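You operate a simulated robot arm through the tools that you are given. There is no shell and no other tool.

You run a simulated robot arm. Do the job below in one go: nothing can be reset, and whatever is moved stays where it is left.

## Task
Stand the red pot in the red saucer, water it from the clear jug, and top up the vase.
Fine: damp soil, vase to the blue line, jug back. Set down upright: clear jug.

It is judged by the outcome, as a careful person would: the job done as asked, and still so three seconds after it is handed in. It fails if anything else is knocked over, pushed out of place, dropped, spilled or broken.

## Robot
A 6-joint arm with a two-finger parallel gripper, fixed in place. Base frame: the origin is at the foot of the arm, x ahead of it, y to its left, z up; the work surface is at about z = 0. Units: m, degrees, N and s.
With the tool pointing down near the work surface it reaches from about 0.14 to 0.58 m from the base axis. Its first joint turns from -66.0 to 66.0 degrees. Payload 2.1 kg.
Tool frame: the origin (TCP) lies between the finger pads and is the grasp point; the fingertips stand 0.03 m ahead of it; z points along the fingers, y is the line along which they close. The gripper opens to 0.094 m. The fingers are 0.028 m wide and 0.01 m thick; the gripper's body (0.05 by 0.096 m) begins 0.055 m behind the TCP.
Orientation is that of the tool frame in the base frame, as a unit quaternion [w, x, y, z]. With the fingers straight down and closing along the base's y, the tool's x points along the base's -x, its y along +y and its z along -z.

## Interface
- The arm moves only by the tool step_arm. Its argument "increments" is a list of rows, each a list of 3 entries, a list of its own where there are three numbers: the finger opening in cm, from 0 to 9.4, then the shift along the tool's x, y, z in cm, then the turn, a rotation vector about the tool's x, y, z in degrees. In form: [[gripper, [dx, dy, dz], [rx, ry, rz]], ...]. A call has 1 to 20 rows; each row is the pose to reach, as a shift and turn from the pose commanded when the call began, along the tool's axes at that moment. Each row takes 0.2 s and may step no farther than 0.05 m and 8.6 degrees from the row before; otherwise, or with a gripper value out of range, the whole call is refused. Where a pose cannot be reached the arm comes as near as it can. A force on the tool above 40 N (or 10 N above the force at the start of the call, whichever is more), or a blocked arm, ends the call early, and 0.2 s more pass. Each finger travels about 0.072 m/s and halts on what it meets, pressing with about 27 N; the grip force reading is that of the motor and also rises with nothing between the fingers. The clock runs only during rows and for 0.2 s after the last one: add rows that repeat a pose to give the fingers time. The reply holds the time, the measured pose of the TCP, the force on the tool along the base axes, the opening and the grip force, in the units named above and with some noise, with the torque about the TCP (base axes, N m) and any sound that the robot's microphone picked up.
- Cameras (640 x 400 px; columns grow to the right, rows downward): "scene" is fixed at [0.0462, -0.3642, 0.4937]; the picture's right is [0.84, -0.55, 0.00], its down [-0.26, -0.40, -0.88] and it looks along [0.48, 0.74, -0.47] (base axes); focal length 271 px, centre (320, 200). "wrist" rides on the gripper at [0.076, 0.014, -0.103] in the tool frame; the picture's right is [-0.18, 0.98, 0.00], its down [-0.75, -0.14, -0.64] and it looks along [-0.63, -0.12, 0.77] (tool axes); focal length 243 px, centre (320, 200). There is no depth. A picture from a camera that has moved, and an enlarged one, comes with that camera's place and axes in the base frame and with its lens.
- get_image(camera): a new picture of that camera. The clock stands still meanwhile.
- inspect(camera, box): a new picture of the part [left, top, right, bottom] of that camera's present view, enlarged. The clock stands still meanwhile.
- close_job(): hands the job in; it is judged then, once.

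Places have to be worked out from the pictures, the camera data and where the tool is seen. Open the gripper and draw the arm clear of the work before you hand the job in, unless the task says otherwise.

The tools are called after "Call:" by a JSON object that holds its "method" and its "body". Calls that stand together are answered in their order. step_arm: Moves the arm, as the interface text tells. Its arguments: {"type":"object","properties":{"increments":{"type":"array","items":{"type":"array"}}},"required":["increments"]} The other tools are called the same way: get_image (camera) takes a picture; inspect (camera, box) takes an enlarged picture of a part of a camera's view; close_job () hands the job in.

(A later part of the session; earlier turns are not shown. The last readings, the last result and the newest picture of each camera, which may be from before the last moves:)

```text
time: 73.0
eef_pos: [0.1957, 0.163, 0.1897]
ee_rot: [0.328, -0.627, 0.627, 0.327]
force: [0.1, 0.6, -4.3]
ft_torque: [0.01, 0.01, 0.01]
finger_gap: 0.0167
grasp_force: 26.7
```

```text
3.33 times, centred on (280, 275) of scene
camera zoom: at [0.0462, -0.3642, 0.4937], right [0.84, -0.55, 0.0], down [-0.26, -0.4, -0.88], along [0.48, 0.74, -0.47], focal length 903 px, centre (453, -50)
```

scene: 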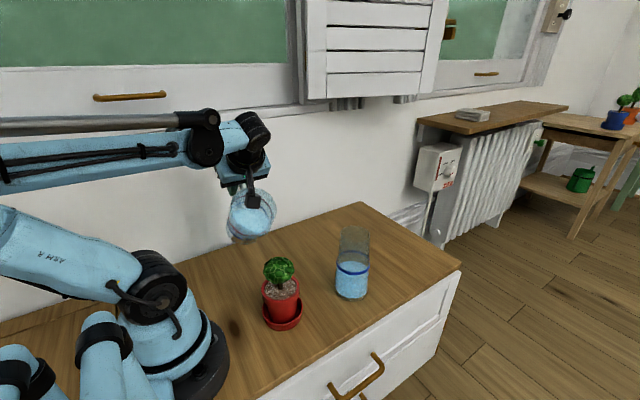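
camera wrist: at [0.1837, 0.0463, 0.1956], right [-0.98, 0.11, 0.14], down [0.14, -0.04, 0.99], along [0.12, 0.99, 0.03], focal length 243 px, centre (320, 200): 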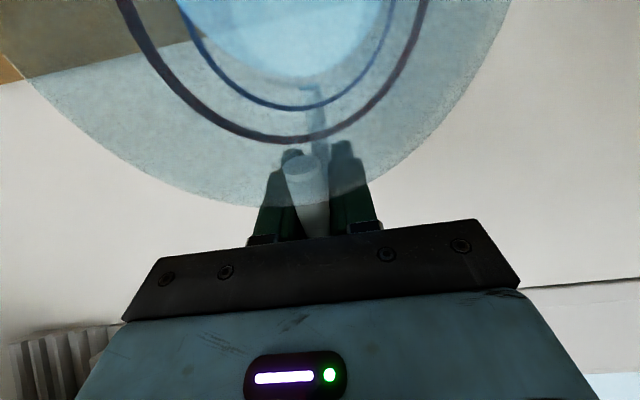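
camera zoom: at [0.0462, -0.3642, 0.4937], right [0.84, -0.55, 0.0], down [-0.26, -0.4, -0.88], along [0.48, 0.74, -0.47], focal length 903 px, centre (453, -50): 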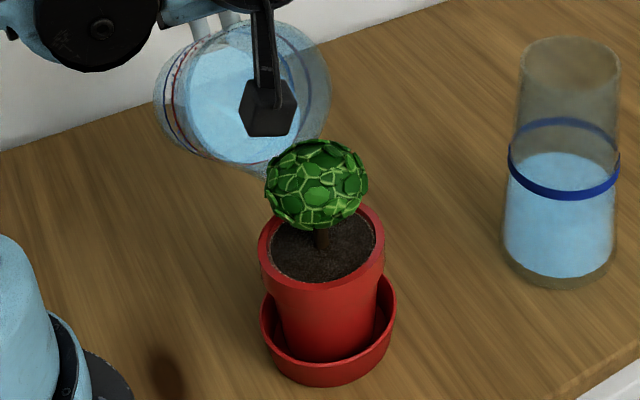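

The soil has already turned dark, so water reached the pot. I stop at once by tilting back to 45° while moving the spout outward, away from the leaves.

Call:
{"method": "step_arm", "body": {"increments": [[0.2, [-0.1, 0, 0.94], [0, 3, 0]], [0.2, [-0.67, 0, 1.78], [0, 7, 0]], [0.2, [-1.8, 0, 2.02], [0, 10, 0]], [0.2, [-1.8, 0, 2.02], [0, 10, 0]]]}}

Call:
{"method": "inspect", "body": {"camera": "scene", "box": [245, 215, 315, 335]}}

Call:
{"method": "inspect", "body": {"camera": "scene", "box": [255, 270, 315, 340]}}

```text
time: 74.0
eef_pos: [0.1972, 0.1914, 0.1917]
ee_rot: [-0.272, 0.654, -0.652, -0.271]
force: [0.2, 0.4, -4.7]
ft_torque: [0.09, 0.01, -0.01]
finger_gap: 0.0162
grasp_force: 26.5
```

```text
3.33 times, centred on (280, 275) of scene
camera zoom: at [0.0462, -0.3642, 0.4937], right [0.84, -0.55, 0.0], down [-0.26, -0.4, -0.88], along [0.48, 0.74, -0.47], focal length 903 px, centre (453, -50)
```

zoom: 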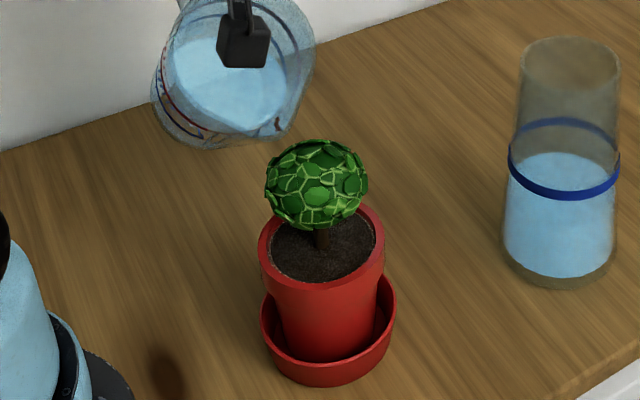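

```text
5.71 times, centred on (285, 305) of scene
camera zoom: at [0.0462, -0.3642, 0.4937], right [0.84, -0.55, 0.0], down [-0.26, -0.4, -0.88], along [0.48, 0.74, -0.47], focal length 1548 px, centre (520, -400)
```

zoom: 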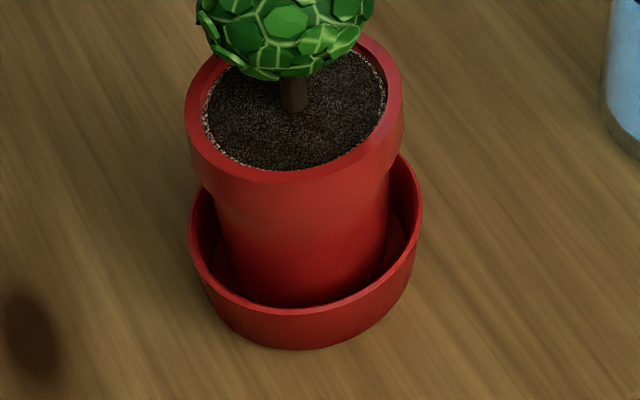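

The soil is dark and damp all over, and the saucer and table look dry. I raise the jug and bring it upright to see how much was used.

Call:
{"method": "step_arm", "body": {"increments": [[0.2, [-1.4, 0, -1.4], [0, 0, 0]], [0.2, [-3.2, 0, -3.2], [0, 4, 0]], [0.2, [-5.0, 0, -5.0], [0, 10, 0]], [0.2, [-6.2, 0, -6.2], [0, 16, 0]], [0.2, [-6.2, 0, -6.2], [0, 22, 0]], [0.2, [-6.2, 0, -6.2], [0, 28, 0]], [0.2, [-6.2, 0, -6.2], [0, 34, 0]], [0.2, [-6.2, 0, -6.2], [0, 39, 0]], [0.2, [-6.2, 0, -6.2], [0, 43, 0]], [0.2, [-6.2, 0, -6.2], [0, 45, 0]], [0.2, [-6.2, 0, -6.2], [0, 45, 0]], [0.2, [-6.2, 0, -6.2], [0, 45, 0]]]}}

Call:
{"method": "get_image", "body": {"camera": "scene"}}

Call:
{"method": "inspect", "body": {"camera": "scene", "box": [210, 135, 290, 240]}}

Call:
{"method": "inspect", "body": {"camera": "scene", "box": [245, 245, 315, 335]}}

```text
time: 76.6
eef_pos: [0.1967, 0.1915, 0.2812]
ee_rot: [-0.002, 0.707, -0.707, 0.0]
force: [0.3, 0.1, -3.8]
ft_torque: [0.27, 0.03, 0.0]
finger_gap: 0.0163
grasp_force: 26.9
```

```text
taken
```

scene: 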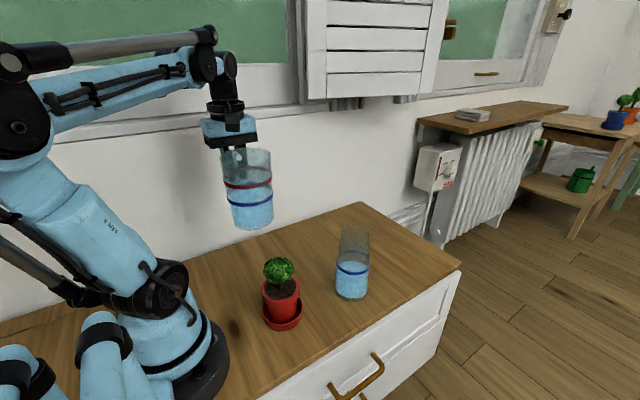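

```text
3.81 times, centred on (250, 188) of scene
camera zoom: at [0.0462, -0.3642, 0.4937], right [0.84, -0.55, 0.0], down [-0.26, -0.4, -0.88], along [0.48, 0.74, -0.47], focal length 1032 px, centre (587, 248)
```

zoom: 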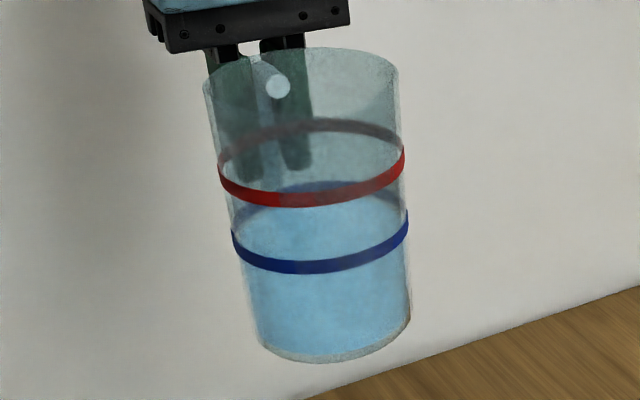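

```text
4.44 times, centred on (280, 290) of scene
camera zoom: at [0.0462, -0.3642, 0.4937], right [0.84, -0.55, 0.0], down [-0.26, -0.4, -0.88], along [0.48, 0.74, -0.47], focal length 1204 px, centre (498, -200)
```

zoom: 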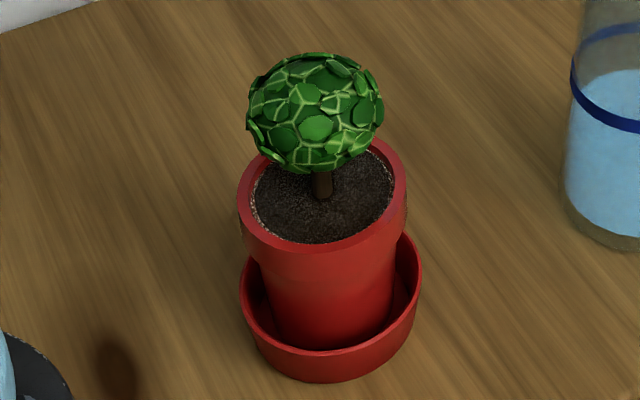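

Only about 20–25 ml was used, and the jug level is now a few millimetres under its blue line. I look closely at the soil to judge whether it is evenly damp.

Call:
{"method": "inspect", "body": {"camera": "scene", "box": [262, 272, 302, 305]}}

Call:
{"method": "inspect", "body": {"camera": "scene", "box": [325, 220, 380, 305]}}

```text
12.12 times, centred on (282, 288) of scene
camera zoom: at [0.0462, -0.3642, 0.4937], right [0.84, -0.55, 0.0], down [-0.26, -0.4, -0.88], along [0.48, 0.74, -0.47], focal length 3285 px, centre (781, -873)
```

zoom: 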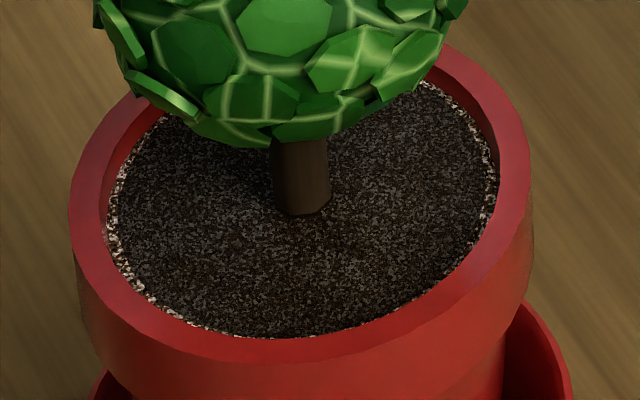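

```text
4.71 times, centred on (352, 262) of scene
camera zoom: at [0.0462, -0.3642, 0.4937], right [0.84, -0.55, 0.0], down [-0.26, -0.4, -0.88], along [0.48, 0.74, -0.47], focal length 1275 px, centre (167, -94)
```

zoom: 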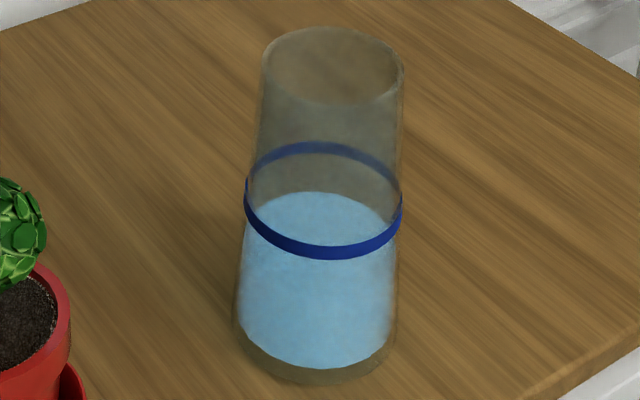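

The whole soil surface is damp, so I stop watering there. Next is the vase: I put it at about (0.367, -0.007) with its mouth near z = 0.16, needing roughly 95 ml. I carry the jug over, upright and high.

Call:
{"method": "step_arm", "body": {"increments": [[0.2, [0.3, -1, -0.4], [0, 0, 0]], [0.2, [1, -3.2, -1], [0, 0, 0]], [0.2, [1.8, -6, -1.6], [0, 0, 0]], [0.2, [2.6, -9, -2], [0, 0, 0]], [0.2, [3.5, -12, -2], [0, 0, 0]], [0.2, [4.3, -14.6, -2], [0, 0, 0]], [0.2, [4.8, -16.3, -2], [0, 0, 0]], [0.2, [5, -17, -2], [0, 0, 0]], [0.2, [5, -17, -2], [0, 0, 0]]]}}

Call:
{"method": "get_image", "body": {"camera": "scene"}}

```text
time: 78.6
eef_pos: [0.3656, 0.1417, 0.3003]
ee_rot: [-0.002, 0.708, -0.707, 0.001]
force: [-0.6, 0.2, -5.2]
ft_torque: [0.29, -0.04, 0.02]
finger_gap: 0.0165
grasp_force: 26.7
```

```text
taken
```

scene: 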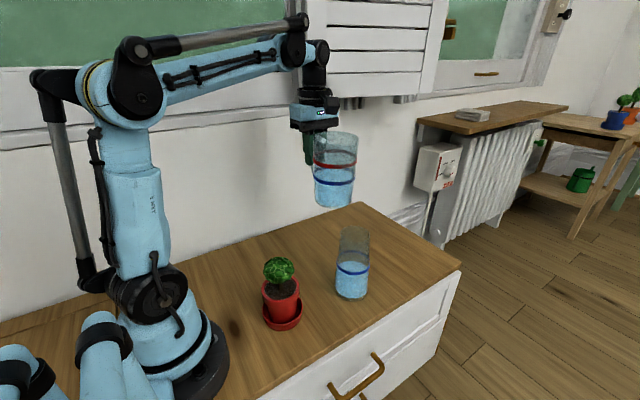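

Clear. I tilt to 46° here, still high above the vase mouth, to compare the spout with the vase.

Call:
{"method": "step_arm", "body": {"increments": [[0.2, [0, 0, 0], [0, -2, 0]], [0.2, [0, 0, 0], [0, -6, 0]], [0.2, [0, 0, 0], [0, -11, 0]], [0.2, [0, 0, 0], [0, -16, 0]], [0.2, [0, 0, 0], [0, -21, 0]], [0.2, [0, 0, 0], [0, -26, 0]], [0.2, [0, 0, 0], [0, -31, 0]], [0.2, [0, 0, 0], [0, -36, 0]], [0.2, [0, 0, 0], [0, -40, 0]], [0.2, [0, 0, 0], [0, -44, 0]], [0.2, [0, 0, 0], [0, -46, 0]], [0.2, [0, 0, 0], [0, -46, 0]]]}}

Call:
{"method": "get_image", "body": {"camera": "scene"}}

Call:
{"method": "inspect", "body": {"camera": "scene", "box": [300, 140, 400, 310]}}

```text
time: 81.2
eef_pos: [0.3665, 0.1411, 0.3001]
ee_rot: [-0.278, 0.652, -0.649, -0.276]
force: [0.2, -1.0, -3.5]
ft_torque: [0.07, 0.03, -0.01]
finger_gap: 0.0165
grasp_force: 27.1
```

```text
taken
```

scene: 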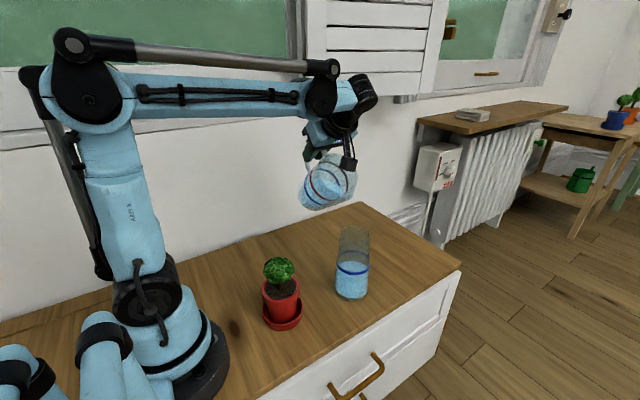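

```text
2.35 times, centred on (350, 225) of scene
camera zoom: at [0.0462, -0.3642, 0.4937], right [0.84, -0.55, 0.0], down [-0.26, -0.4, -0.88], along [0.48, 0.74, -0.47], focal length 638 px, centre (249, 141)
```

zoom: 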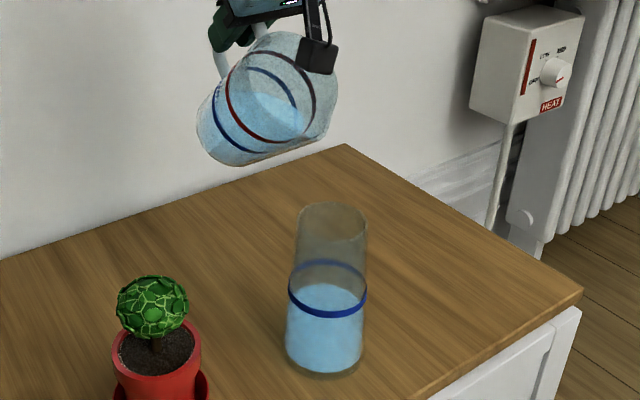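

The spout tip is in line with the vase in x. The mouth centre computes to y of about -0.010, so I bring the spout to about y = 0.001 and z = 0.178, a little short of the centre, at 50°.

Call:
{"method": "step_arm", "body": {"increments": [[0.2, [0.8, 0, 0.7], [0, 0, 0]], [0.2, [2.0, 0, 1.7], [0, 0, 0]], [0.2, [3.0, 0, 2.6], [0, 0, 0]], [0.2, [3.4, 0, 2.95], [0, 0, 0]], [0.2, [3.8, 0, 2.75], [0, -2, 0]], [0.2, [4.22, 0, 2.51], [0, -4, 0]], [0.2, [4.22, 0, 2.51], [0, -4, 0]]]}}

Call:
{"method": "inspect", "body": {"camera": "scene", "box": [310, 180, 390, 310]}}

Call:
{"method": "inspect", "body": {"camera": "scene", "box": [325, 190, 385, 250]}}

```text
time: 82.8
eef_pos: [0.3675, 0.1289, 0.2525]
ee_rot: [-0.3, 0.641, -0.64, -0.3]
force: [0.8, 1.0, -4.2]
ft_torque: [0.11, -0.01, 0.0]
finger_gap: 0.0163
grasp_force: 26.9
```

```text
3.08 times, centred on (350, 245) of scene
camera zoom: at [0.0462, -0.3642, 0.4937], right [0.84, -0.55, 0.0], down [-0.26, -0.4, -0.88], along [0.48, 0.74, -0.47], focal length 834 px, centre (228, 62)
```

zoom: 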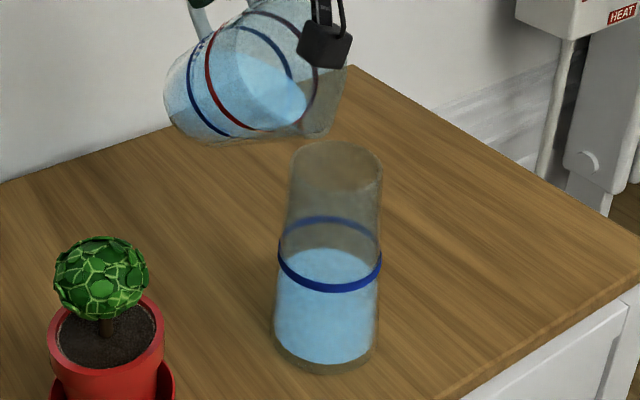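

```text
6.67 times, centred on (355, 220) of scene
camera zoom: at [0.0462, -0.3642, 0.4937], right [0.84, -0.55, 0.0], down [-0.26, -0.4, -0.88], along [0.48, 0.74, -0.47], focal length 1807 px, centre (87, 67)
```

zoom: 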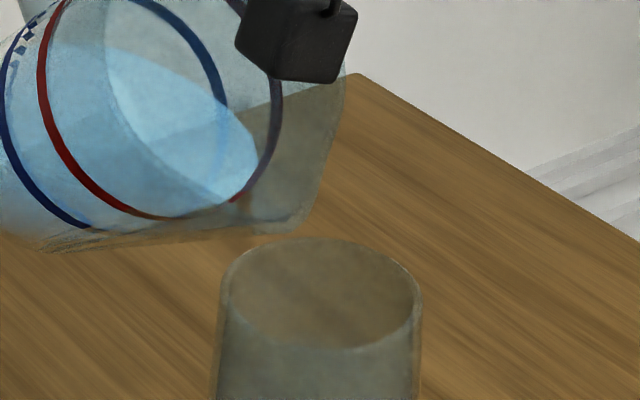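

The spout tip projects inside the vase mouth, slightly behind its centre, with about 2 cm of height clearance. I tilt about the spout tip to 55° and look.

Call:
{"method": "step_arm", "body": {"increments": [[0.2, [-0.13, 0, -0.37], [0, -1.5, 0]], [0.2, [-0.26, 0, -0.74], [0, -3, 0]], [0.2, [-0.34, 0, -0.99], [0, -4, 0]], [0.2, [-0.41, 0, -1.24], [0, -5, 0]]]}}

Call:
{"method": "inspect", "body": {"camera": "scene", "box": [310, 180, 390, 310]}}

Call:
{"method": "inspect", "body": {"camera": "scene", "box": [320, 220, 385, 305]}}

```text
time: 83.8
eef_pos: [0.366, 0.1229, 0.264]
ee_rot: [-0.328, 0.627, -0.626, -0.327]
force: [0.1, 0.9, -3.8]
ft_torque: [0.04, -0.05, 0.02]
finger_gap: 0.0164
grasp_force: 27.4
```

```text
3.08 times, centred on (350, 245) of scene
camera zoom: at [0.0462, -0.3642, 0.4937], right [0.84, -0.55, 0.0], down [-0.26, -0.4, -0.88], along [0.48, 0.74, -0.47], focal length 834 px, centre (228, 62)
```

zoom: 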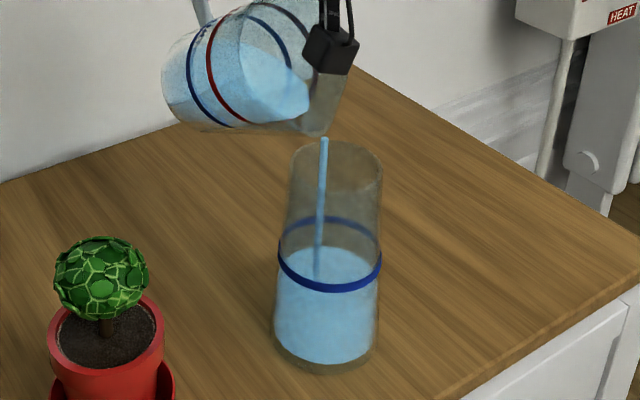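

```text
4.71 times, centred on (352, 262) of scene
camera zoom: at [0.0462, -0.3642, 0.4937], right [0.84, -0.55, 0.0], down [-0.26, -0.4, -0.88], along [0.48, 0.74, -0.47], focal length 1275 px, centre (167, -94)
```

zoom: 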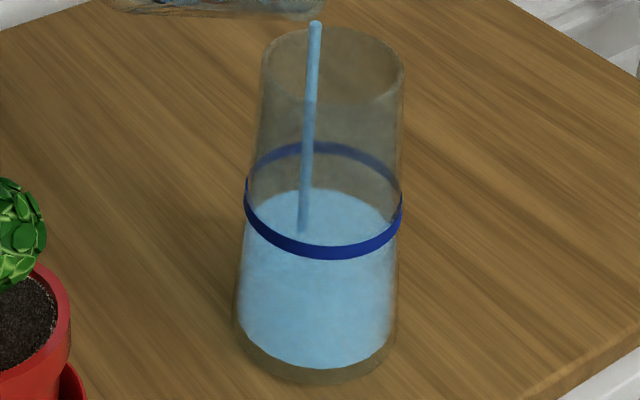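

A straight stream is falling inside the vase mouth and the level is rising. I hold this angle for a short while and watch the level.

Call:
{"method": "step_arm", "body": {"increments": [[0.2, [0, 0, 0], [0, 0, 0]], [0.2, [0, 0, 0], [0, 0, 0]], [0.2, [0, 0, 0], [0, 0, 0]]]}}

Call:
{"method": "inspect", "body": {"camera": "scene", "box": [320, 220, 385, 305]}}

```text
time: 84.6
eef_pos: [0.3682, 0.1219, 0.2639]
ee_rot: [-0.328, 0.628, -0.626, -0.327]
force: [-0.6, -0.3, -4.5]
ft_torque: [0.09, 0.0, 0.01]
finger_gap: 0.0164
grasp_force: 26.9
```

```text
4.71 times, centred on (352, 262) of scene
camera zoom: at [0.0462, -0.3642, 0.4937], right [0.84, -0.55, 0.0], down [-0.26, -0.4, -0.88], along [0.48, 0.74, -0.47], focal length 1275 px, centre (167, -94)
```

zoom: 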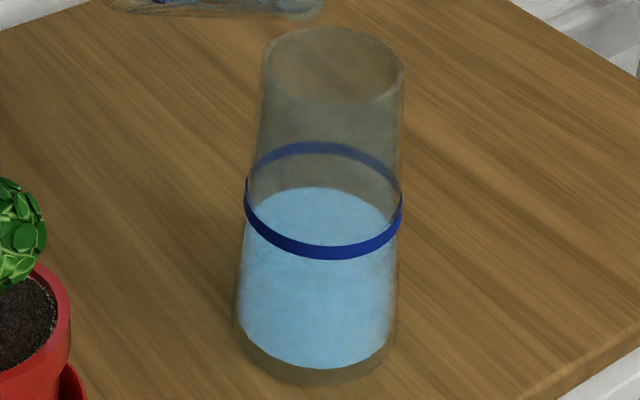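

The flow stopped by itself with the level about a seventh of the way up to the line, so each extra degree pours a small, steady amount. I go to 58° and wait.

Call:
{"method": "step_arm", "body": {"increments": [[0.2, [-0.08, 0, -0.25], [0, -1, 0]], [0.2, [-0.17, 0, -0.5], [0, -2, 0]], [0.2, [-0.24, 0, -0.73], [0, -3, 0]], [0.2, [-0.24, 0, -0.73], [0, -3, 0]], [0.2, [-0.24, 0, -0.73], [0, -3, 0]]]}}

Call:
{"method": "inspect", "body": {"camera": "scene", "box": [320, 220, 385, 305]}}

Call:
{"method": "inspect", "body": {"camera": "scene", "box": [310, 180, 390, 310]}}

```text
time: 85.8
eef_pos: [0.3673, 0.1197, 0.2704]
ee_rot: [-0.344, 0.618, -0.618, -0.342]
force: [-0.9, -1.3, -4.2]
ft_torque: [0.05, -0.02, -0.01]
finger_gap: 0.0164
grasp_force: 27.0
```

```text
4.71 times, centred on (352, 262) of scene
camera zoom: at [0.0462, -0.3642, 0.4937], right [0.84, -0.55, 0.0], down [-0.26, -0.4, -0.88], along [0.48, 0.74, -0.47], focal length 1275 px, centre (167, -94)
```

zoom: 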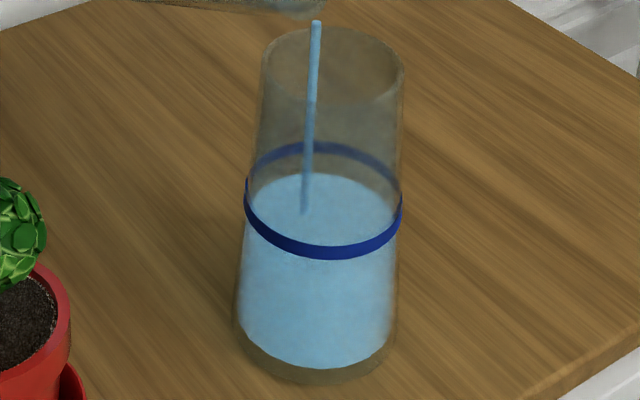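

```text
3.08 times, centred on (350, 245) of scene
camera zoom: at [0.0462, -0.3642, 0.4937], right [0.84, -0.55, 0.0], down [-0.26, -0.4, -0.88], along [0.48, 0.74, -0.47], focal length 834 px, centre (228, 62)
```

zoom: 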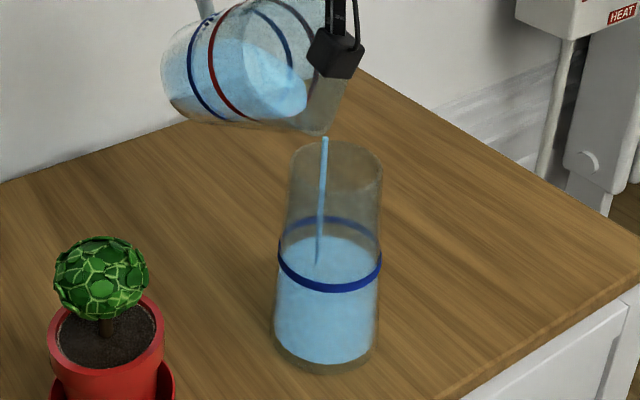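

The level has risen to about a third of the way and is still flowing. I hold a bit longer.

Call:
{"method": "step_arm", "body": {"increments": [[0.2, [0, 0, 0], [0, 0, 0]], [0.2, [0, 0, 0], [0, 0, 0]], [0.2, [0, 0, 0], [0, 0, 0]], [0.2, [0, 0, 0], [0, 0, 0]]]}}

Call:
{"method": "inspect", "body": {"camera": "scene", "box": [320, 220, 385, 305]}}

```text
time: 86.8
eef_pos: [0.3674, 0.1193, 0.2704]
ee_rot: [-0.344, 0.618, -0.618, -0.343]
force: [-0.2, -0.4, -3.8]
ft_torque: [0.04, -0.03, 0.0]
finger_gap: 0.0164
grasp_force: 26.9
```

```text
4.71 times, centred on (352, 262) of scene
camera zoom: at [0.0462, -0.3642, 0.4937], right [0.84, -0.55, 0.0], down [-0.26, -0.4, -0.88], along [0.48, 0.74, -0.47], focal length 1275 px, centre (167, -94)
```

zoom: 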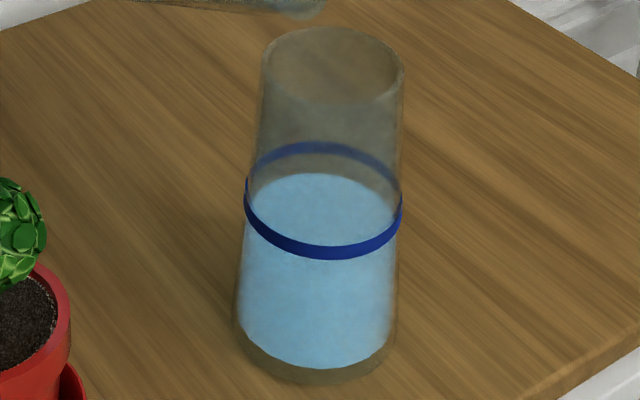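

It has settled nearly half way. I go to 61.5°, which should bring it to just under the line.

Call:
{"method": "step_arm", "body": {"increments": [[0.2, [-0.1, 0, -0.3], [0, -1.2, 0]], [0.2, [-0.2, 0, -0.6], [0, -2.4, 0]], [0.2, [-0.3, 0, -0.88], [0, -3.5, 0]], [0.2, [-0.3, 0, -0.88], [0, -3.5, 0]], [0.2, [-0.3, 0, -0.88], [0, -3.5, 0]], [0.2, [-0.3, 0, -0.88], [0, -3.5, 0]], [0.2, [-0.3, 0, -0.88], [0, -3.5, 0]]]}}

Call:
{"method": "inspect", "body": {"camera": "scene", "box": [320, 220, 385, 305]}}

Call:
{"method": "inspect", "body": {"camera": "scene", "box": [310, 180, 390, 310]}}

```text
time: 88.4
eef_pos: [0.3669, 0.1131, 0.2773]
ee_rot: [-0.362, 0.608, -0.607, -0.362]
force: [0.0, 0.7, -3.8]
ft_torque: [0.0, 0.03, -0.03]
finger_gap: 0.0162
grasp_force: 27.3
```

```text
4.71 times, centred on (352, 262) of scene
camera zoom: at [0.0462, -0.3642, 0.4937], right [0.84, -0.55, 0.0], down [-0.26, -0.4, -0.88], along [0.48, 0.74, -0.47], focal length 1275 px, centre (167, -94)
```

zoom: 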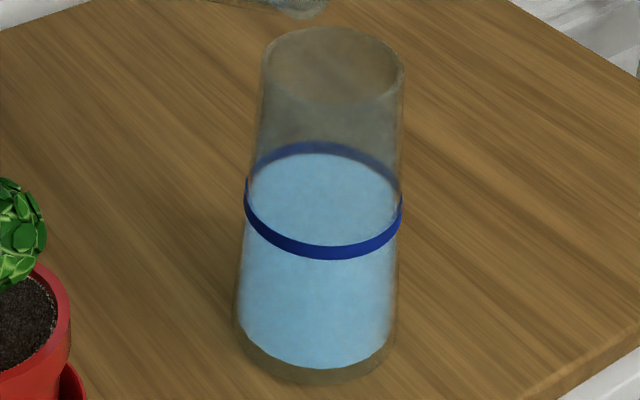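

```text
3.08 times, centred on (350, 245) of scene
camera zoom: at [0.0462, -0.3642, 0.4937], right [0.84, -0.55, 0.0], down [-0.26, -0.4, -0.88], along [0.48, 0.74, -0.47], focal length 834 px, centre (228, 62)
```

zoom: 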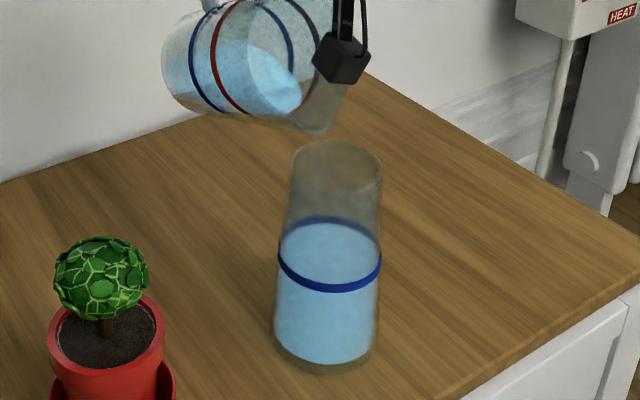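

The flow has stopped and the level appears to be at the line. I zoom in tightly to compare the water's edge with the band.

Call:
{"method": "inspect", "body": {"camera": "scene", "box": [332, 244, 374, 280]}}

Call:
{"method": "inspect", "body": {"camera": "scene", "box": [334, 244, 356, 262]}}

Call:
{"method": "inspect", "body": {"camera": "scene", "box": [350, 244, 374, 266]}}

```text
11.11 times, centred on (353, 262) of scene
camera zoom: at [0.0462, -0.3642, 0.4937], right [0.84, -0.55, 0.0], down [-0.26, -0.4, -0.88], along [0.48, 0.74, -0.47], focal length 3011 px, centre (-47, -489)
```

zoom: 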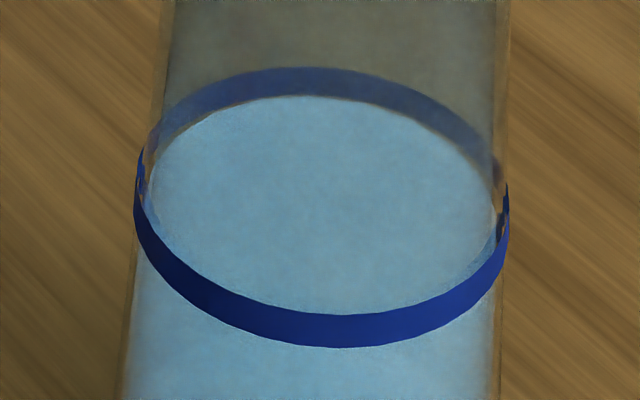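

```text
16.00 times, centred on (345, 253) of scene
camera zoom: at [0.0462, -0.3642, 0.4937], right [0.84, -0.55, 0.0], down [-0.26, -0.4, -0.88], along [0.48, 0.74, -0.47], focal length 4336 px, centre (-80, -648)
```

zoom: 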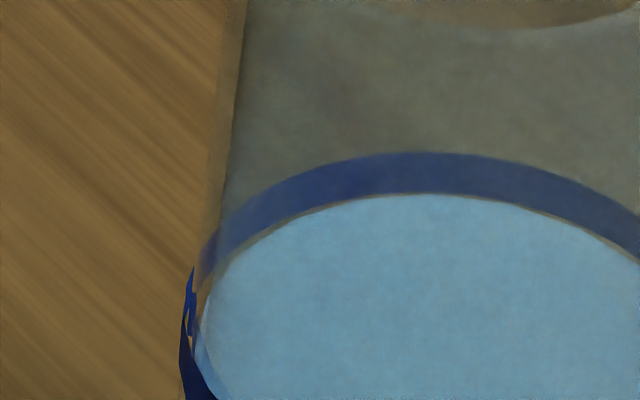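

```text
16.00 times, centred on (362, 255) of scene
camera zoom: at [0.0462, -0.3642, 0.4937], right [0.84, -0.55, 0.0], down [-0.26, -0.4, -0.88], along [0.48, 0.74, -0.47], focal length 4336 px, centre (-352, -680)
```

zoom: 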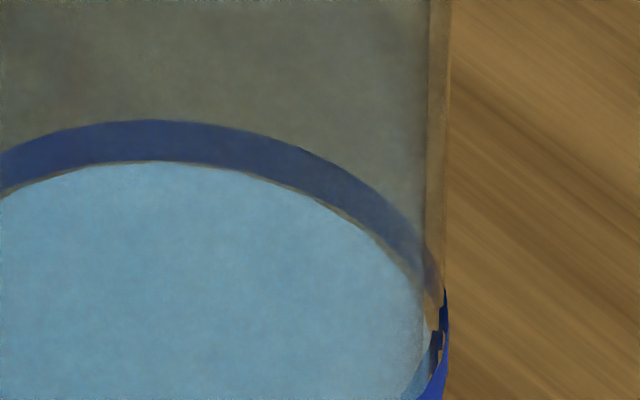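

The water's edge lies within the blue band, by my estimate about 1 mm under its middle. I add just a touch more (0.35°) and recheck.

Call:
{"method": "step_arm", "body": {"increments": [[0.2, [0, 0, -0.08], [0, -0.35, 0]], [0.2, [0, 0, -0.08], [0, -0.35, 0]], [0.2, [0, 0, -0.08], [0, -0.35, 0]], [0.2, [0, 0, -0.08], [0, -0.35, 0]]]}}

Call:
{"method": "inspect", "body": {"camera": "scene", "box": [332, 244, 374, 280]}}

Call:
{"method": "inspect", "body": {"camera": "scene", "box": [310, 180, 390, 310]}}

```text
time: 89.4
eef_pos: [0.3672, 0.1122, 0.278]
ee_rot: [-0.364, 0.607, -0.605, -0.364]
force: [0.0, -0.2, -2.7]
ft_torque: [0.04, 0.03, 0.0]
finger_gap: 0.0164
grasp_force: 26.5
```

```text
11.11 times, centred on (353, 262) of scene
camera zoom: at [0.0462, -0.3642, 0.4937], right [0.84, -0.55, 0.0], down [-0.26, -0.4, -0.88], along [0.48, 0.74, -0.47], focal length 3011 px, centre (-47, -489)
```

zoom: 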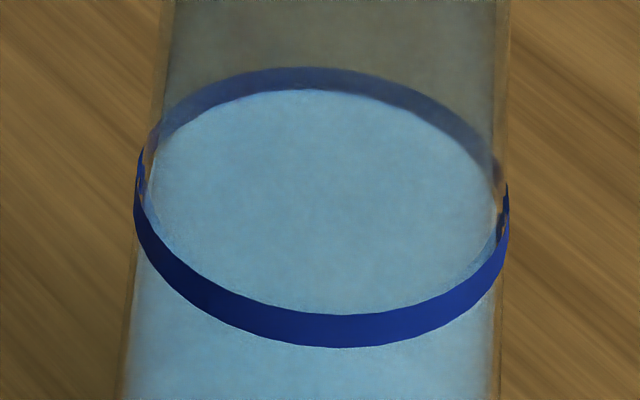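

```text
3.08 times, centred on (350, 245) of scene
camera zoom: at [0.0462, -0.3642, 0.4937], right [0.84, -0.55, 0.0], down [-0.26, -0.4, -0.88], along [0.48, 0.74, -0.47], focal length 834 px, centre (228, 62)
```

zoom: 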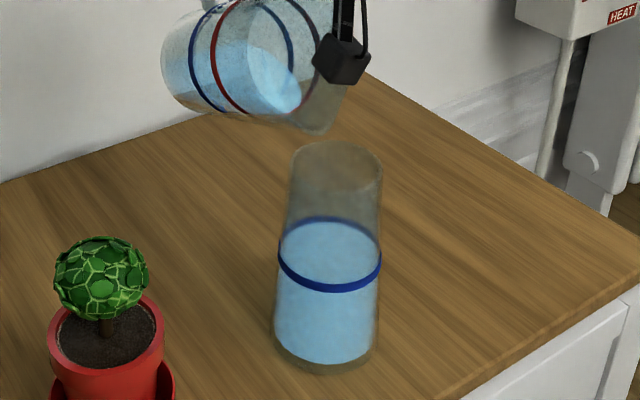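

The level now sits at the middle of the blue band and the flow has stopped. I raise the jug and bring it upright.

Call:
{"method": "step_arm", "body": {"increments": [[0.2, [-1.1, 0, -0.1], [0, 3, 0]], [0.2, [-2.5, 0, -0.3], [0, 8, 0]], [0.2, [-4.0, 0, -0.45], [0, 14, 0]], [0.2, [-5.0, 0, -0.55], [0, 20, 0]], [0.2, [-5.35, 0, -0.6], [0, 26, 0]], [0.2, [-5.35, 0, -0.6], [0, 32, 0]], [0.2, [-5.35, 0, -0.6], [0, 38, 0]], [0.2, [-5.35, 0, -0.6], [0, 44, 0]], [0.2, [-5.35, 0, -0.6], [0, 50, 0]], [0.2, [-5.35, 0, -0.6], [0, 55, 0]], [0.2, [-5.35, 0, -0.6], [0, 59, 0]], [0.2, [-5.35, 0, -0.6], [0, 61.85, 0]], [0.2, [-5.35, 0, -0.6], [0, 61.85, 0]], [0.2, [-5.35, 0, -0.6], [0, 61.85, 0]]]}}

Call:
{"method": "get_image", "body": {"camera": "scene"}}

Call:
{"method": "inspect", "body": {"camera": "scene", "box": [310, 130, 390, 310]}}

```text
time: 92.4
eef_pos: [0.3663, 0.1307, 0.3267]
ee_rot: [-0.001, 0.708, -0.706, 0.0]
force: [0.3, 0.7, -2.3]
ft_torque: [0.23, 0.0, -0.03]
finger_gap: 0.0165
grasp_force: 27.1
```

```text
taken
```

scene: 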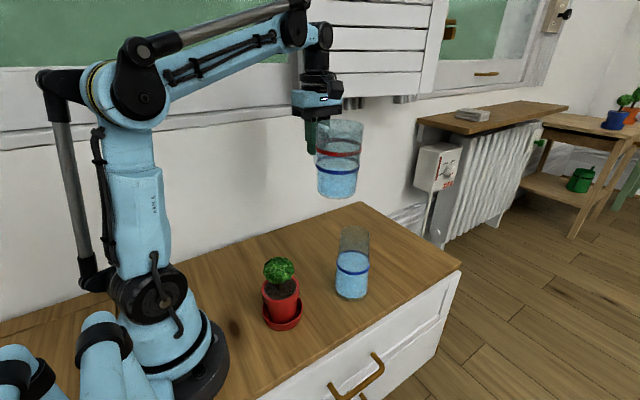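

```text
2.22 times, centred on (350, 220) of scene
camera zoom: at [0.0462, -0.3642, 0.4937], right [0.84, -0.55, 0.0], down [-0.26, -0.4, -0.88], along [0.48, 0.74, -0.47], focal length 602 px, centre (253, 156)
```

zoom: 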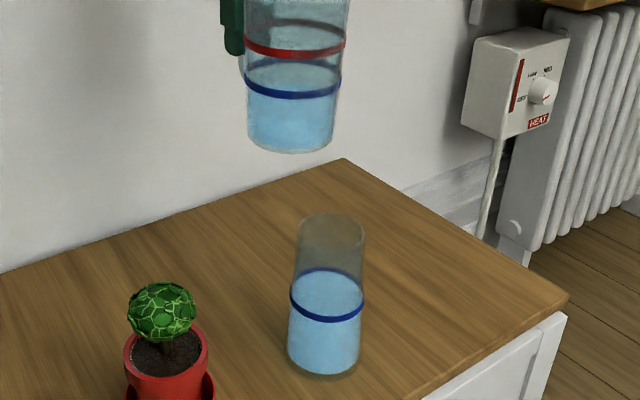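

The vase is filled to its line with nothing spilled. By my count the soil got only about 20 ml, so I go back and give the pot a second small drink with the same spout position, checking at each step. First I carry the jug back beside the pot.

Call:
{"method": "step_arm", "body": {"increments": [[0.2, [-0.4, 1, 0.1], [0, 0, 0]], [0.2, [-1.2, 3.2, 0.5], [0, 0, 0]], [0.2, [-2.1, 6, 1.2], [0, 0, 0]], [0.2, [-3.2, 9, 2], [0, 0, 0]], [0.2, [-4.2, 12, 3], [0, 0, 0]], [0.2, [-5.1, 14.6, 3.6], [0, 0, 0]], [0.2, [-5.7, 16.3, 4], [0, 0, 0]], [0.2, [-5.95, 17, 4], [0, 0, 0]], [0.2, [-5.95, 17, 4], [0, 0, 0]]]}}

Call:
{"method": "step_arm", "body": {"increments": [[0.2, [0, 0, 0], [0, -2, 0]], [0.2, [0, 0, 0], [0, -6, 0]], [0.2, [0, 0, 0], [0, -11, 0]], [0.2, [0, 0, 0], [0, -16, 0]], [0.2, [0, 0, 0], [0, -21, 0]], [0.2, [0, 0, 0], [0, -26, 0]], [0.2, [0, 0, 0], [0, -31, 0]], [0.2, [0, 0, 0], [0, -36, 0]], [0.2, [0, 0, 0], [0, -41, 0]], [0.2, [0, 0, 0], [0, -46, 0]], [0.2, [0, 0, 0], [0, -50, 0]], [0.2, [0, 0, 0], [0, -52, 0]], [0.2, [0, 0, 0], [0, -52, 0]]]}}

Call:
{"method": "inspect", "body": {"camera": "scene", "box": [205, 130, 325, 340]}}

```text
time: 94.4
eef_pos: [0.1962, 0.1894, 0.2876]
ee_rot: [-0.002, 0.707, -0.707, 0.0]
force: [-0.3, 0.2, -2.2]
ft_torque: [0.19, 0.02, 0.0]
finger_gap: 0.0163
grasp_force: 26.8
```

```text
time: 97.2
eef_pos: [0.1959, 0.1896, 0.2897]
ee_rot: [-0.312, 0.636, -0.634, -0.311]
force: [-0.2, 0.2, -3.4]
ft_torque: [0.05, 0.0, -0.02]
finger_gap: 0.0164
grasp_force: 27.2
```

```text
1.90 times, centred on (265, 235) of scene
camera zoom: at [0.0462, -0.3642, 0.4937], right [0.84, -0.55, 0.0], down [-0.26, -0.4, -0.88], along [0.48, 0.74, -0.47], focal length 516 px, centre (425, 133)
```

zoom: 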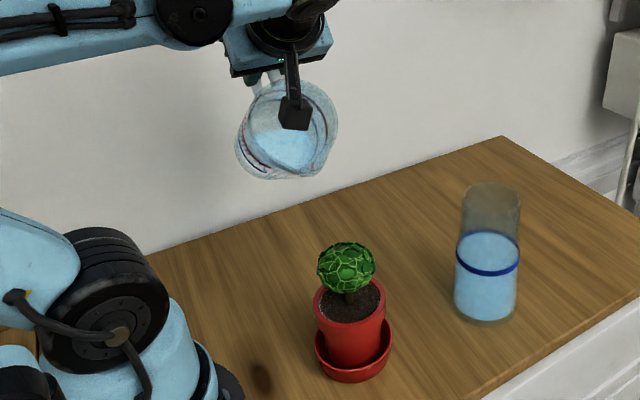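

I lower the spout to the same place beside the leaf ball, with the tilt going to 57°. That is safe now, since the jug only pours beyond about 62°.

Call:
{"method": "step_arm", "body": {"increments": [[0.2, [1.0, 0, 0.4], [0, -1, 0]], [0.2, [2.8, 0, 1.0], [0, -2, 0]], [0.2, [4.7, 0, 1.65], [0, -3, 0]], [0.2, [6.2, 0, 2.2], [0, -4, 0]], [0.2, [7.2, 0, 2.55], [0, -5, 0]], [0.2, [7.2, 0, 2.55], [0, -5, 0]]]}}

Call:
{"method": "inspect", "body": {"camera": "scene", "box": [235, 200, 315, 320]}}

```text
time: 98.6
eef_pos: [0.197, 0.1674, 0.2155]
ee_rot: [-0.339, 0.621, -0.621, -0.337]
force: [0.7, 0.5, -2.5]
ft_torque: [0.05, 0.02, -0.03]
finger_gap: 0.0163
grasp_force: 26.2
```

```text
3.33 times, centred on (275, 260) of scene
camera zoom: at [0.0462, -0.3642, 0.4937], right [0.84, -0.55, 0.0], down [-0.26, -0.4, -0.88], along [0.48, 0.74, -0.47], focal length 903 px, centre (470, 0)
```

zoom: 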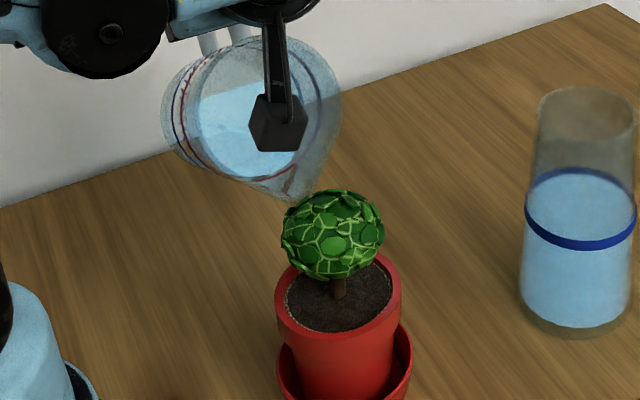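

The spout is in position. I check the soil closely before adding more, to compare its colour with before.

Call:
{"method": "inspect", "body": {"camera": "scene", "box": [262, 272, 302, 305]}}

```text
12.12 times, centred on (282, 288) of scene
camera zoom: at [0.0462, -0.3642, 0.4937], right [0.84, -0.55, 0.0], down [-0.26, -0.4, -0.88], along [0.48, 0.74, -0.47], focal length 3285 px, centre (781, -873)
```

zoom: 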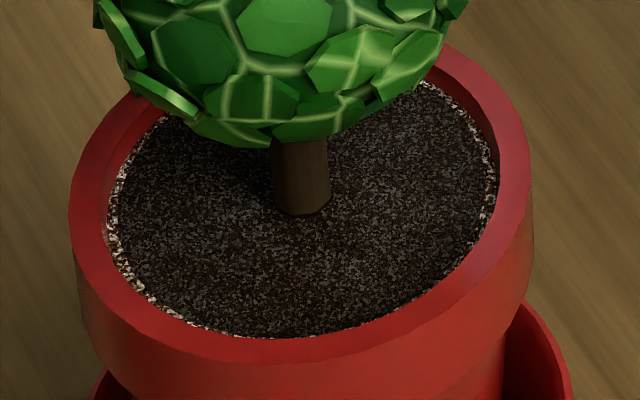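

The soil looks unchanged, evenly dark. I bring the spout in to its earlier pouring point at 60°, still short of pouring.

Call:
{"method": "step_arm", "body": {"increments": [[0.2, [0.9, 0, 0], [0, -1, 0]], [0.2, [1.6, 0, -0.1], [0, -2, 0]], [0.2, [1.9, 0, -0.19], [0, -3, 0]], [0.2, [1.9, 0, -0.19], [0, -3, 0]]]}}

Call:
{"method": "inspect", "body": {"camera": "scene", "box": [235, 200, 315, 320]}}

```text
time: 99.6
eef_pos: [0.1959, 0.1546, 0.1994]
ee_rot: [-0.355, 0.613, -0.611, -0.354]
force: [-0.2, -0.7, -2.8]
ft_torque: [0.04, 0.06, 0.01]
finger_gap: 0.0163
grasp_force: 27.3
```

```text
3.33 times, centred on (275, 260) of scene
camera zoom: at [0.0462, -0.3642, 0.4937], right [0.84, -0.55, 0.0], down [-0.26, -0.4, -0.88], along [0.48, 0.74, -0.47], focal length 903 px, centre (470, 0)
```

zoom: 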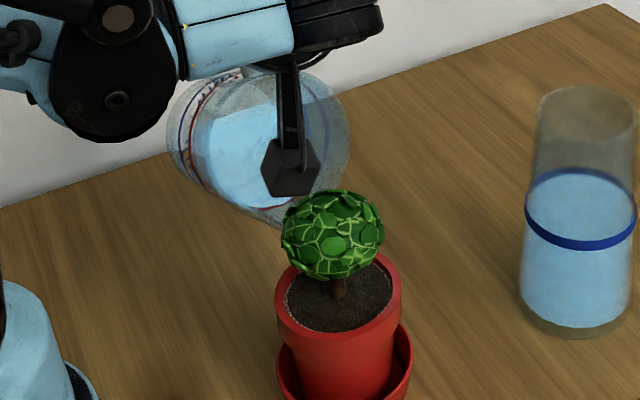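

All clear. I tilt to 63° briefly for the second drink and look.

Call:
{"method": "step_arm", "body": {"increments": [[0.2, [-0.08, 0, -0.25], [0, -1, 0]], [0.2, [-0.17, 0, -0.49], [0, -2, 0]], [0.2, [-0.25, 0, -0.75], [0, -3, 0]], [0.2, [-0.25, 0, -0.75], [0, -3, 0]]]}}

Call:
{"method": "inspect", "body": {"camera": "scene", "box": [235, 200, 315, 320]}}

Call:
{"method": "inspect", "body": {"camera": "scene", "box": [262, 272, 302, 305]}}

```text
time: 100.6
eef_pos: [0.1974, 0.1484, 0.2058]
ee_rot: [-0.37, 0.604, -0.601, -0.37]
force: [0.1, 0.2, -3.1]
ft_torque: [0.0, 0.01, 0.02]
finger_gap: 0.0164
grasp_force: 27.5
```

```text
3.33 times, centred on (275, 260) of scene
camera zoom: at [0.0462, -0.3642, 0.4937], right [0.84, -0.55, 0.0], down [-0.26, -0.4, -0.88], along [0.48, 0.74, -0.47], focal length 903 px, centre (470, 0)
```

zoom: 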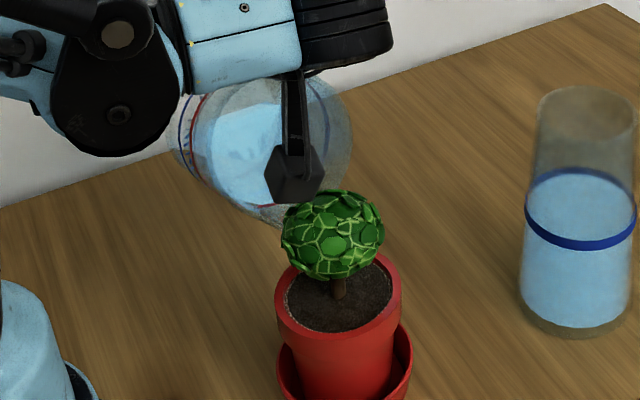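

```text
12.12 times, centred on (282, 288) of scene
camera zoom: at [0.0462, -0.3642, 0.4937], right [0.84, -0.55, 0.0], down [-0.26, -0.4, -0.88], along [0.48, 0.74, -0.47], focal length 3285 px, centre (781, -873)
```

zoom: 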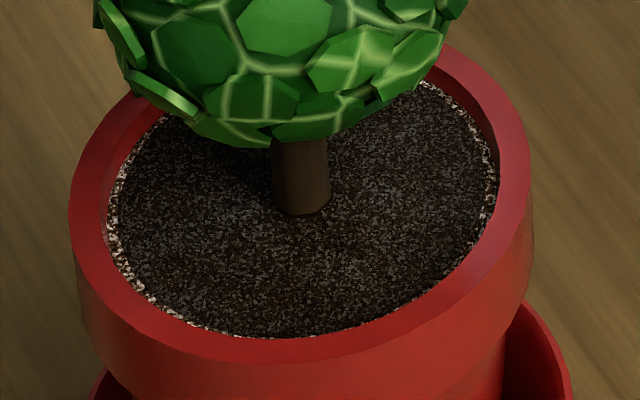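

The soil stays evenly dark, as before. After one more short moment of flow I tilt back, moving the spout out and up, away from the leaves, until the jug is upright.

Call:
{"method": "step_arm", "body": {"increments": [[0.2, [0, 0, 0], [0, 0, 0]], [0.2, [-0.25, 0, 0.91], [0, 3, 0]], [0.2, [-0.92, 0, 1.84], [0, 7, 0]], [0.2, [-1.92, 0, 2.66], [0, 11, 0]], [0.2, [-4.44, 0, 2.79], [0, 18, 0]], [0.2, [-6.79, 0, 2.33], [0, 25, 0]], [0.2, [-8.4, 0, 1.21], [0, 33, 0]], [0.2, [-9.07, 0, 0.31], [0, 40, 0]], [0.2, [-9.4, 0, -0.15], [0, 47, 0]], [0.2, [-9.4, 0, -0.15], [0, 53, 0]], [0.2, [-9.4, 0, -0.15], [0, 58, 0]], [0.2, [-9.4, 0, -0.15], [0, 61.5, 0]], [0.2, [-9.4, 0, -0.15], [0, 63, 0]], [0.2, [-9.4, 0, -0.15], [0, 63, 0]]]}}

Call:
{"method": "get_image", "body": {"camera": "scene"}}

Call:
{"method": "inspect", "body": {"camera": "scene", "box": [245, 245, 315, 335]}}

Call:
{"method": "inspect", "body": {"camera": "scene", "box": [210, 130, 290, 235]}}

```text
time: 103.6
eef_pos: [0.1977, 0.1913, 0.291]
ee_rot: [-0.001, 0.708, -0.706, 0.0]
force: [-0.2, 0.3, -2.4]
ft_torque: [0.21, 0.0, 0.0]
finger_gap: 0.0164
grasp_force: 27.3
```

```text
taken
```

scene: 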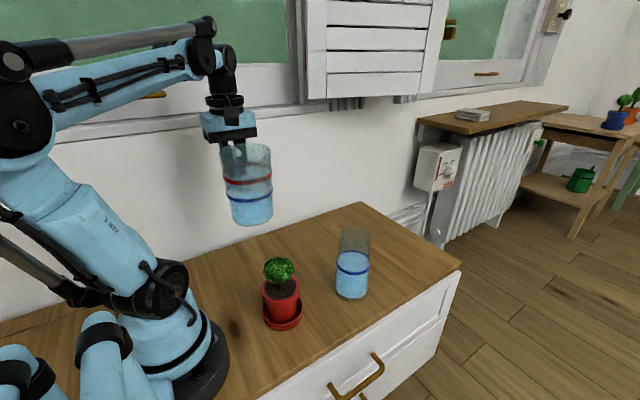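

```text
4.44 times, centred on (280, 290) of scene
camera zoom: at [0.0462, -0.3642, 0.4937], right [0.84, -0.55, 0.0], down [-0.26, -0.4, -0.88], along [0.48, 0.74, -0.47], focal length 1204 px, centre (498, -200)
```

zoom: 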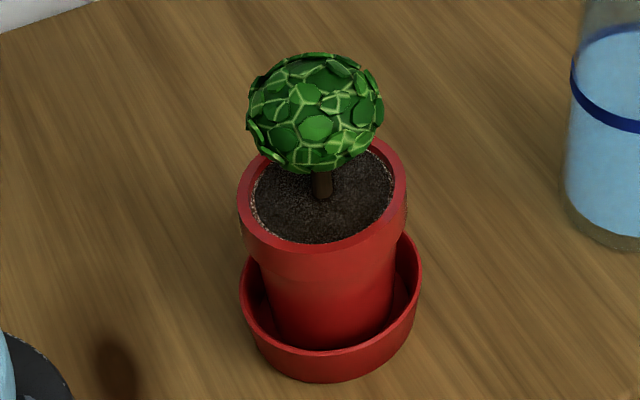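

```text
3.81 times, centred on (250, 182) of scene
camera zoom: at [0.0462, -0.3642, 0.4937], right [0.84, -0.55, 0.0], down [-0.26, -0.4, -0.88], along [0.48, 0.74, -0.47], focal length 1032 px, centre (587, 267)
```

zoom: 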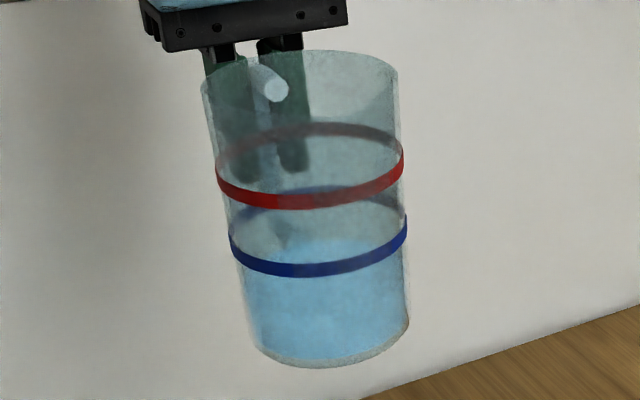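

The jug is upright, the soil evenly damp, and the saucer and table dry. Now I return the jug along the same path: back over the middle, yaw back, then above its original spot.

Call:
{"method": "step_arm", "body": {"increments": [[0.2, [0.2, -1, -0.1], [0, 0, 0]], [0.2, [0.7, -3.3, -0.2], [0, 0, 0]], [0.2, [1.3, -6, -0.4], [0, 0, 0]], [0.2, [1.9, -8.8, -0.5], [0, 0, 0]], [0.2, [2.4, -11.2, -0.6], [0, 0, 0]], [0.2, [2.59, -12.2, -0.67], [0, 0, 0]], [0.2, [2.59, -12.4, -0.67], [0, 0, 0]], [0.2, [2.59, -12.4, -0.67], [0, 0, 0]]]}}

Call:
{"method": "step_arm", "body": {"increments": [[0.2, [0, 0, 0], [0, 0, 2]], [0.2, [0, 0, 0], [0, 0, 6]], [0.2, [0, 0, 0], [0, 0, 11]], [0.2, [0, 0, 0], [0, 0, 17]], [0.2, [0, 0, 0], [0, 0, 23]], [0.2, [0, 0, 0], [0, 0, 29]], [0.2, [0, 0, 0], [0, 0, 35]], [0.2, [0, 0, 0], [0, 0, 41]], [0.2, [0, 0, 0], [0, 0, 47]], [0.2, [0, 0, 0], [0, 0, 53]], [0.2, [0, 0, 0], [0, 0, 59]], [0.2, [0, 0, 0], [0, 0, 65]], [0.2, [0, 0, 0], [0, 0, 71]], [0.2, [0, 0, 0], [0, 0, 77]], [0.2, [0, 0, 0], [0, 0, 82]], [0.2, [0, 0, 0], [0, 0, 86]], [0.2, [0, 0, 0], [0, 0, 89]], [0.2, [0, 0, 0], [0, 0, 90]], [0.2, [0, 0, 0], [0, 0, 90]]]}}

Call:
{"method": "step_arm", "body": {"increments": [[0.2, [-1.2, 0.5, 0], [0, 0, 0]], [0.2, [-3.5, 1.5, 0], [0, 0, 0]], [0.2, [-6, 2.5, 0], [0, 0, 0]], [0.2, [-8.5, 3.6, 0], [0, 0, 0]], [0.2, [-11, 4.6, 0], [0, 0, 0]], [0.2, [-12.4, 5.2, 0], [0, 0, 0]], [0.2, [-12.8, 5.3, 0], [0, 0, 0]], [0.2, [-12.8, 5.3, 0], [0, 0, 0]]]}}

Call:
{"method": "get_image", "body": {"camera": "scene"}}

Call:
{"method": "get_image", "body": {"camera": "wrist"}}

```text
time: 105.4
eef_pos: [0.3208, 0.1658, 0.2964]
ee_rot: [-0.001, 0.708, -0.706, 0.0]
force: [-0.9, -0.2, -2.7]
ft_torque: [0.18, -0.02, 0.0]
finger_gap: 0.0162
grasp_force: 26.5
```

```text
time: 109.4
eef_pos: [0.3211, 0.1646, 0.2972]
ee_rot: [0.001, 0.0, 1.0, 0.001]
force: [-0.5, -0.9, -3.9]
ft_torque: [-0.02, -0.18, -0.03]
finger_gap: 0.0162
grasp_force: 26.8
```

```text
time: 111.2
eef_pos: [0.4489, 0.2178, 0.299]
ee_rot: [0.0, -0.001, 1.0, 0.001]
force: [0.3, 0.1, -3.7]
ft_torque: [-0.04, -0.19, 0.01]
finger_gap: 0.0165
grasp_force: 27.2
```

```text
taken
```

scene: 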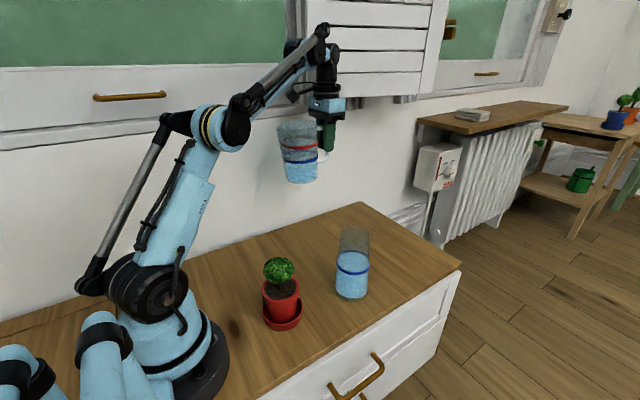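

```text
taken
camera wrist: at [0.3735, 0.2326, 0.3991], right [0.18, 0.98, 0.0], down [0.75, -0.14, 0.64], along [0.63, -0.12, -0.77], focal length 243 px, centre (320, 200)
```

wrist: 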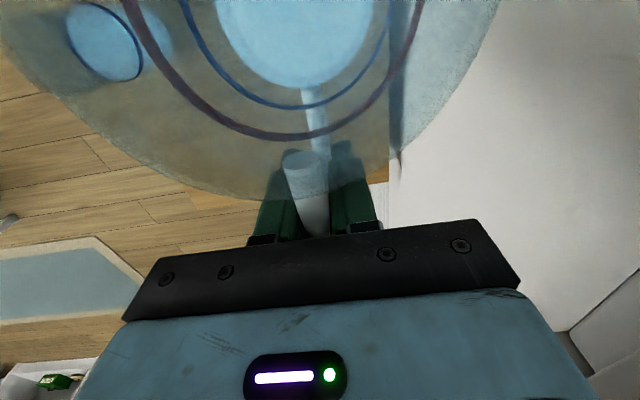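

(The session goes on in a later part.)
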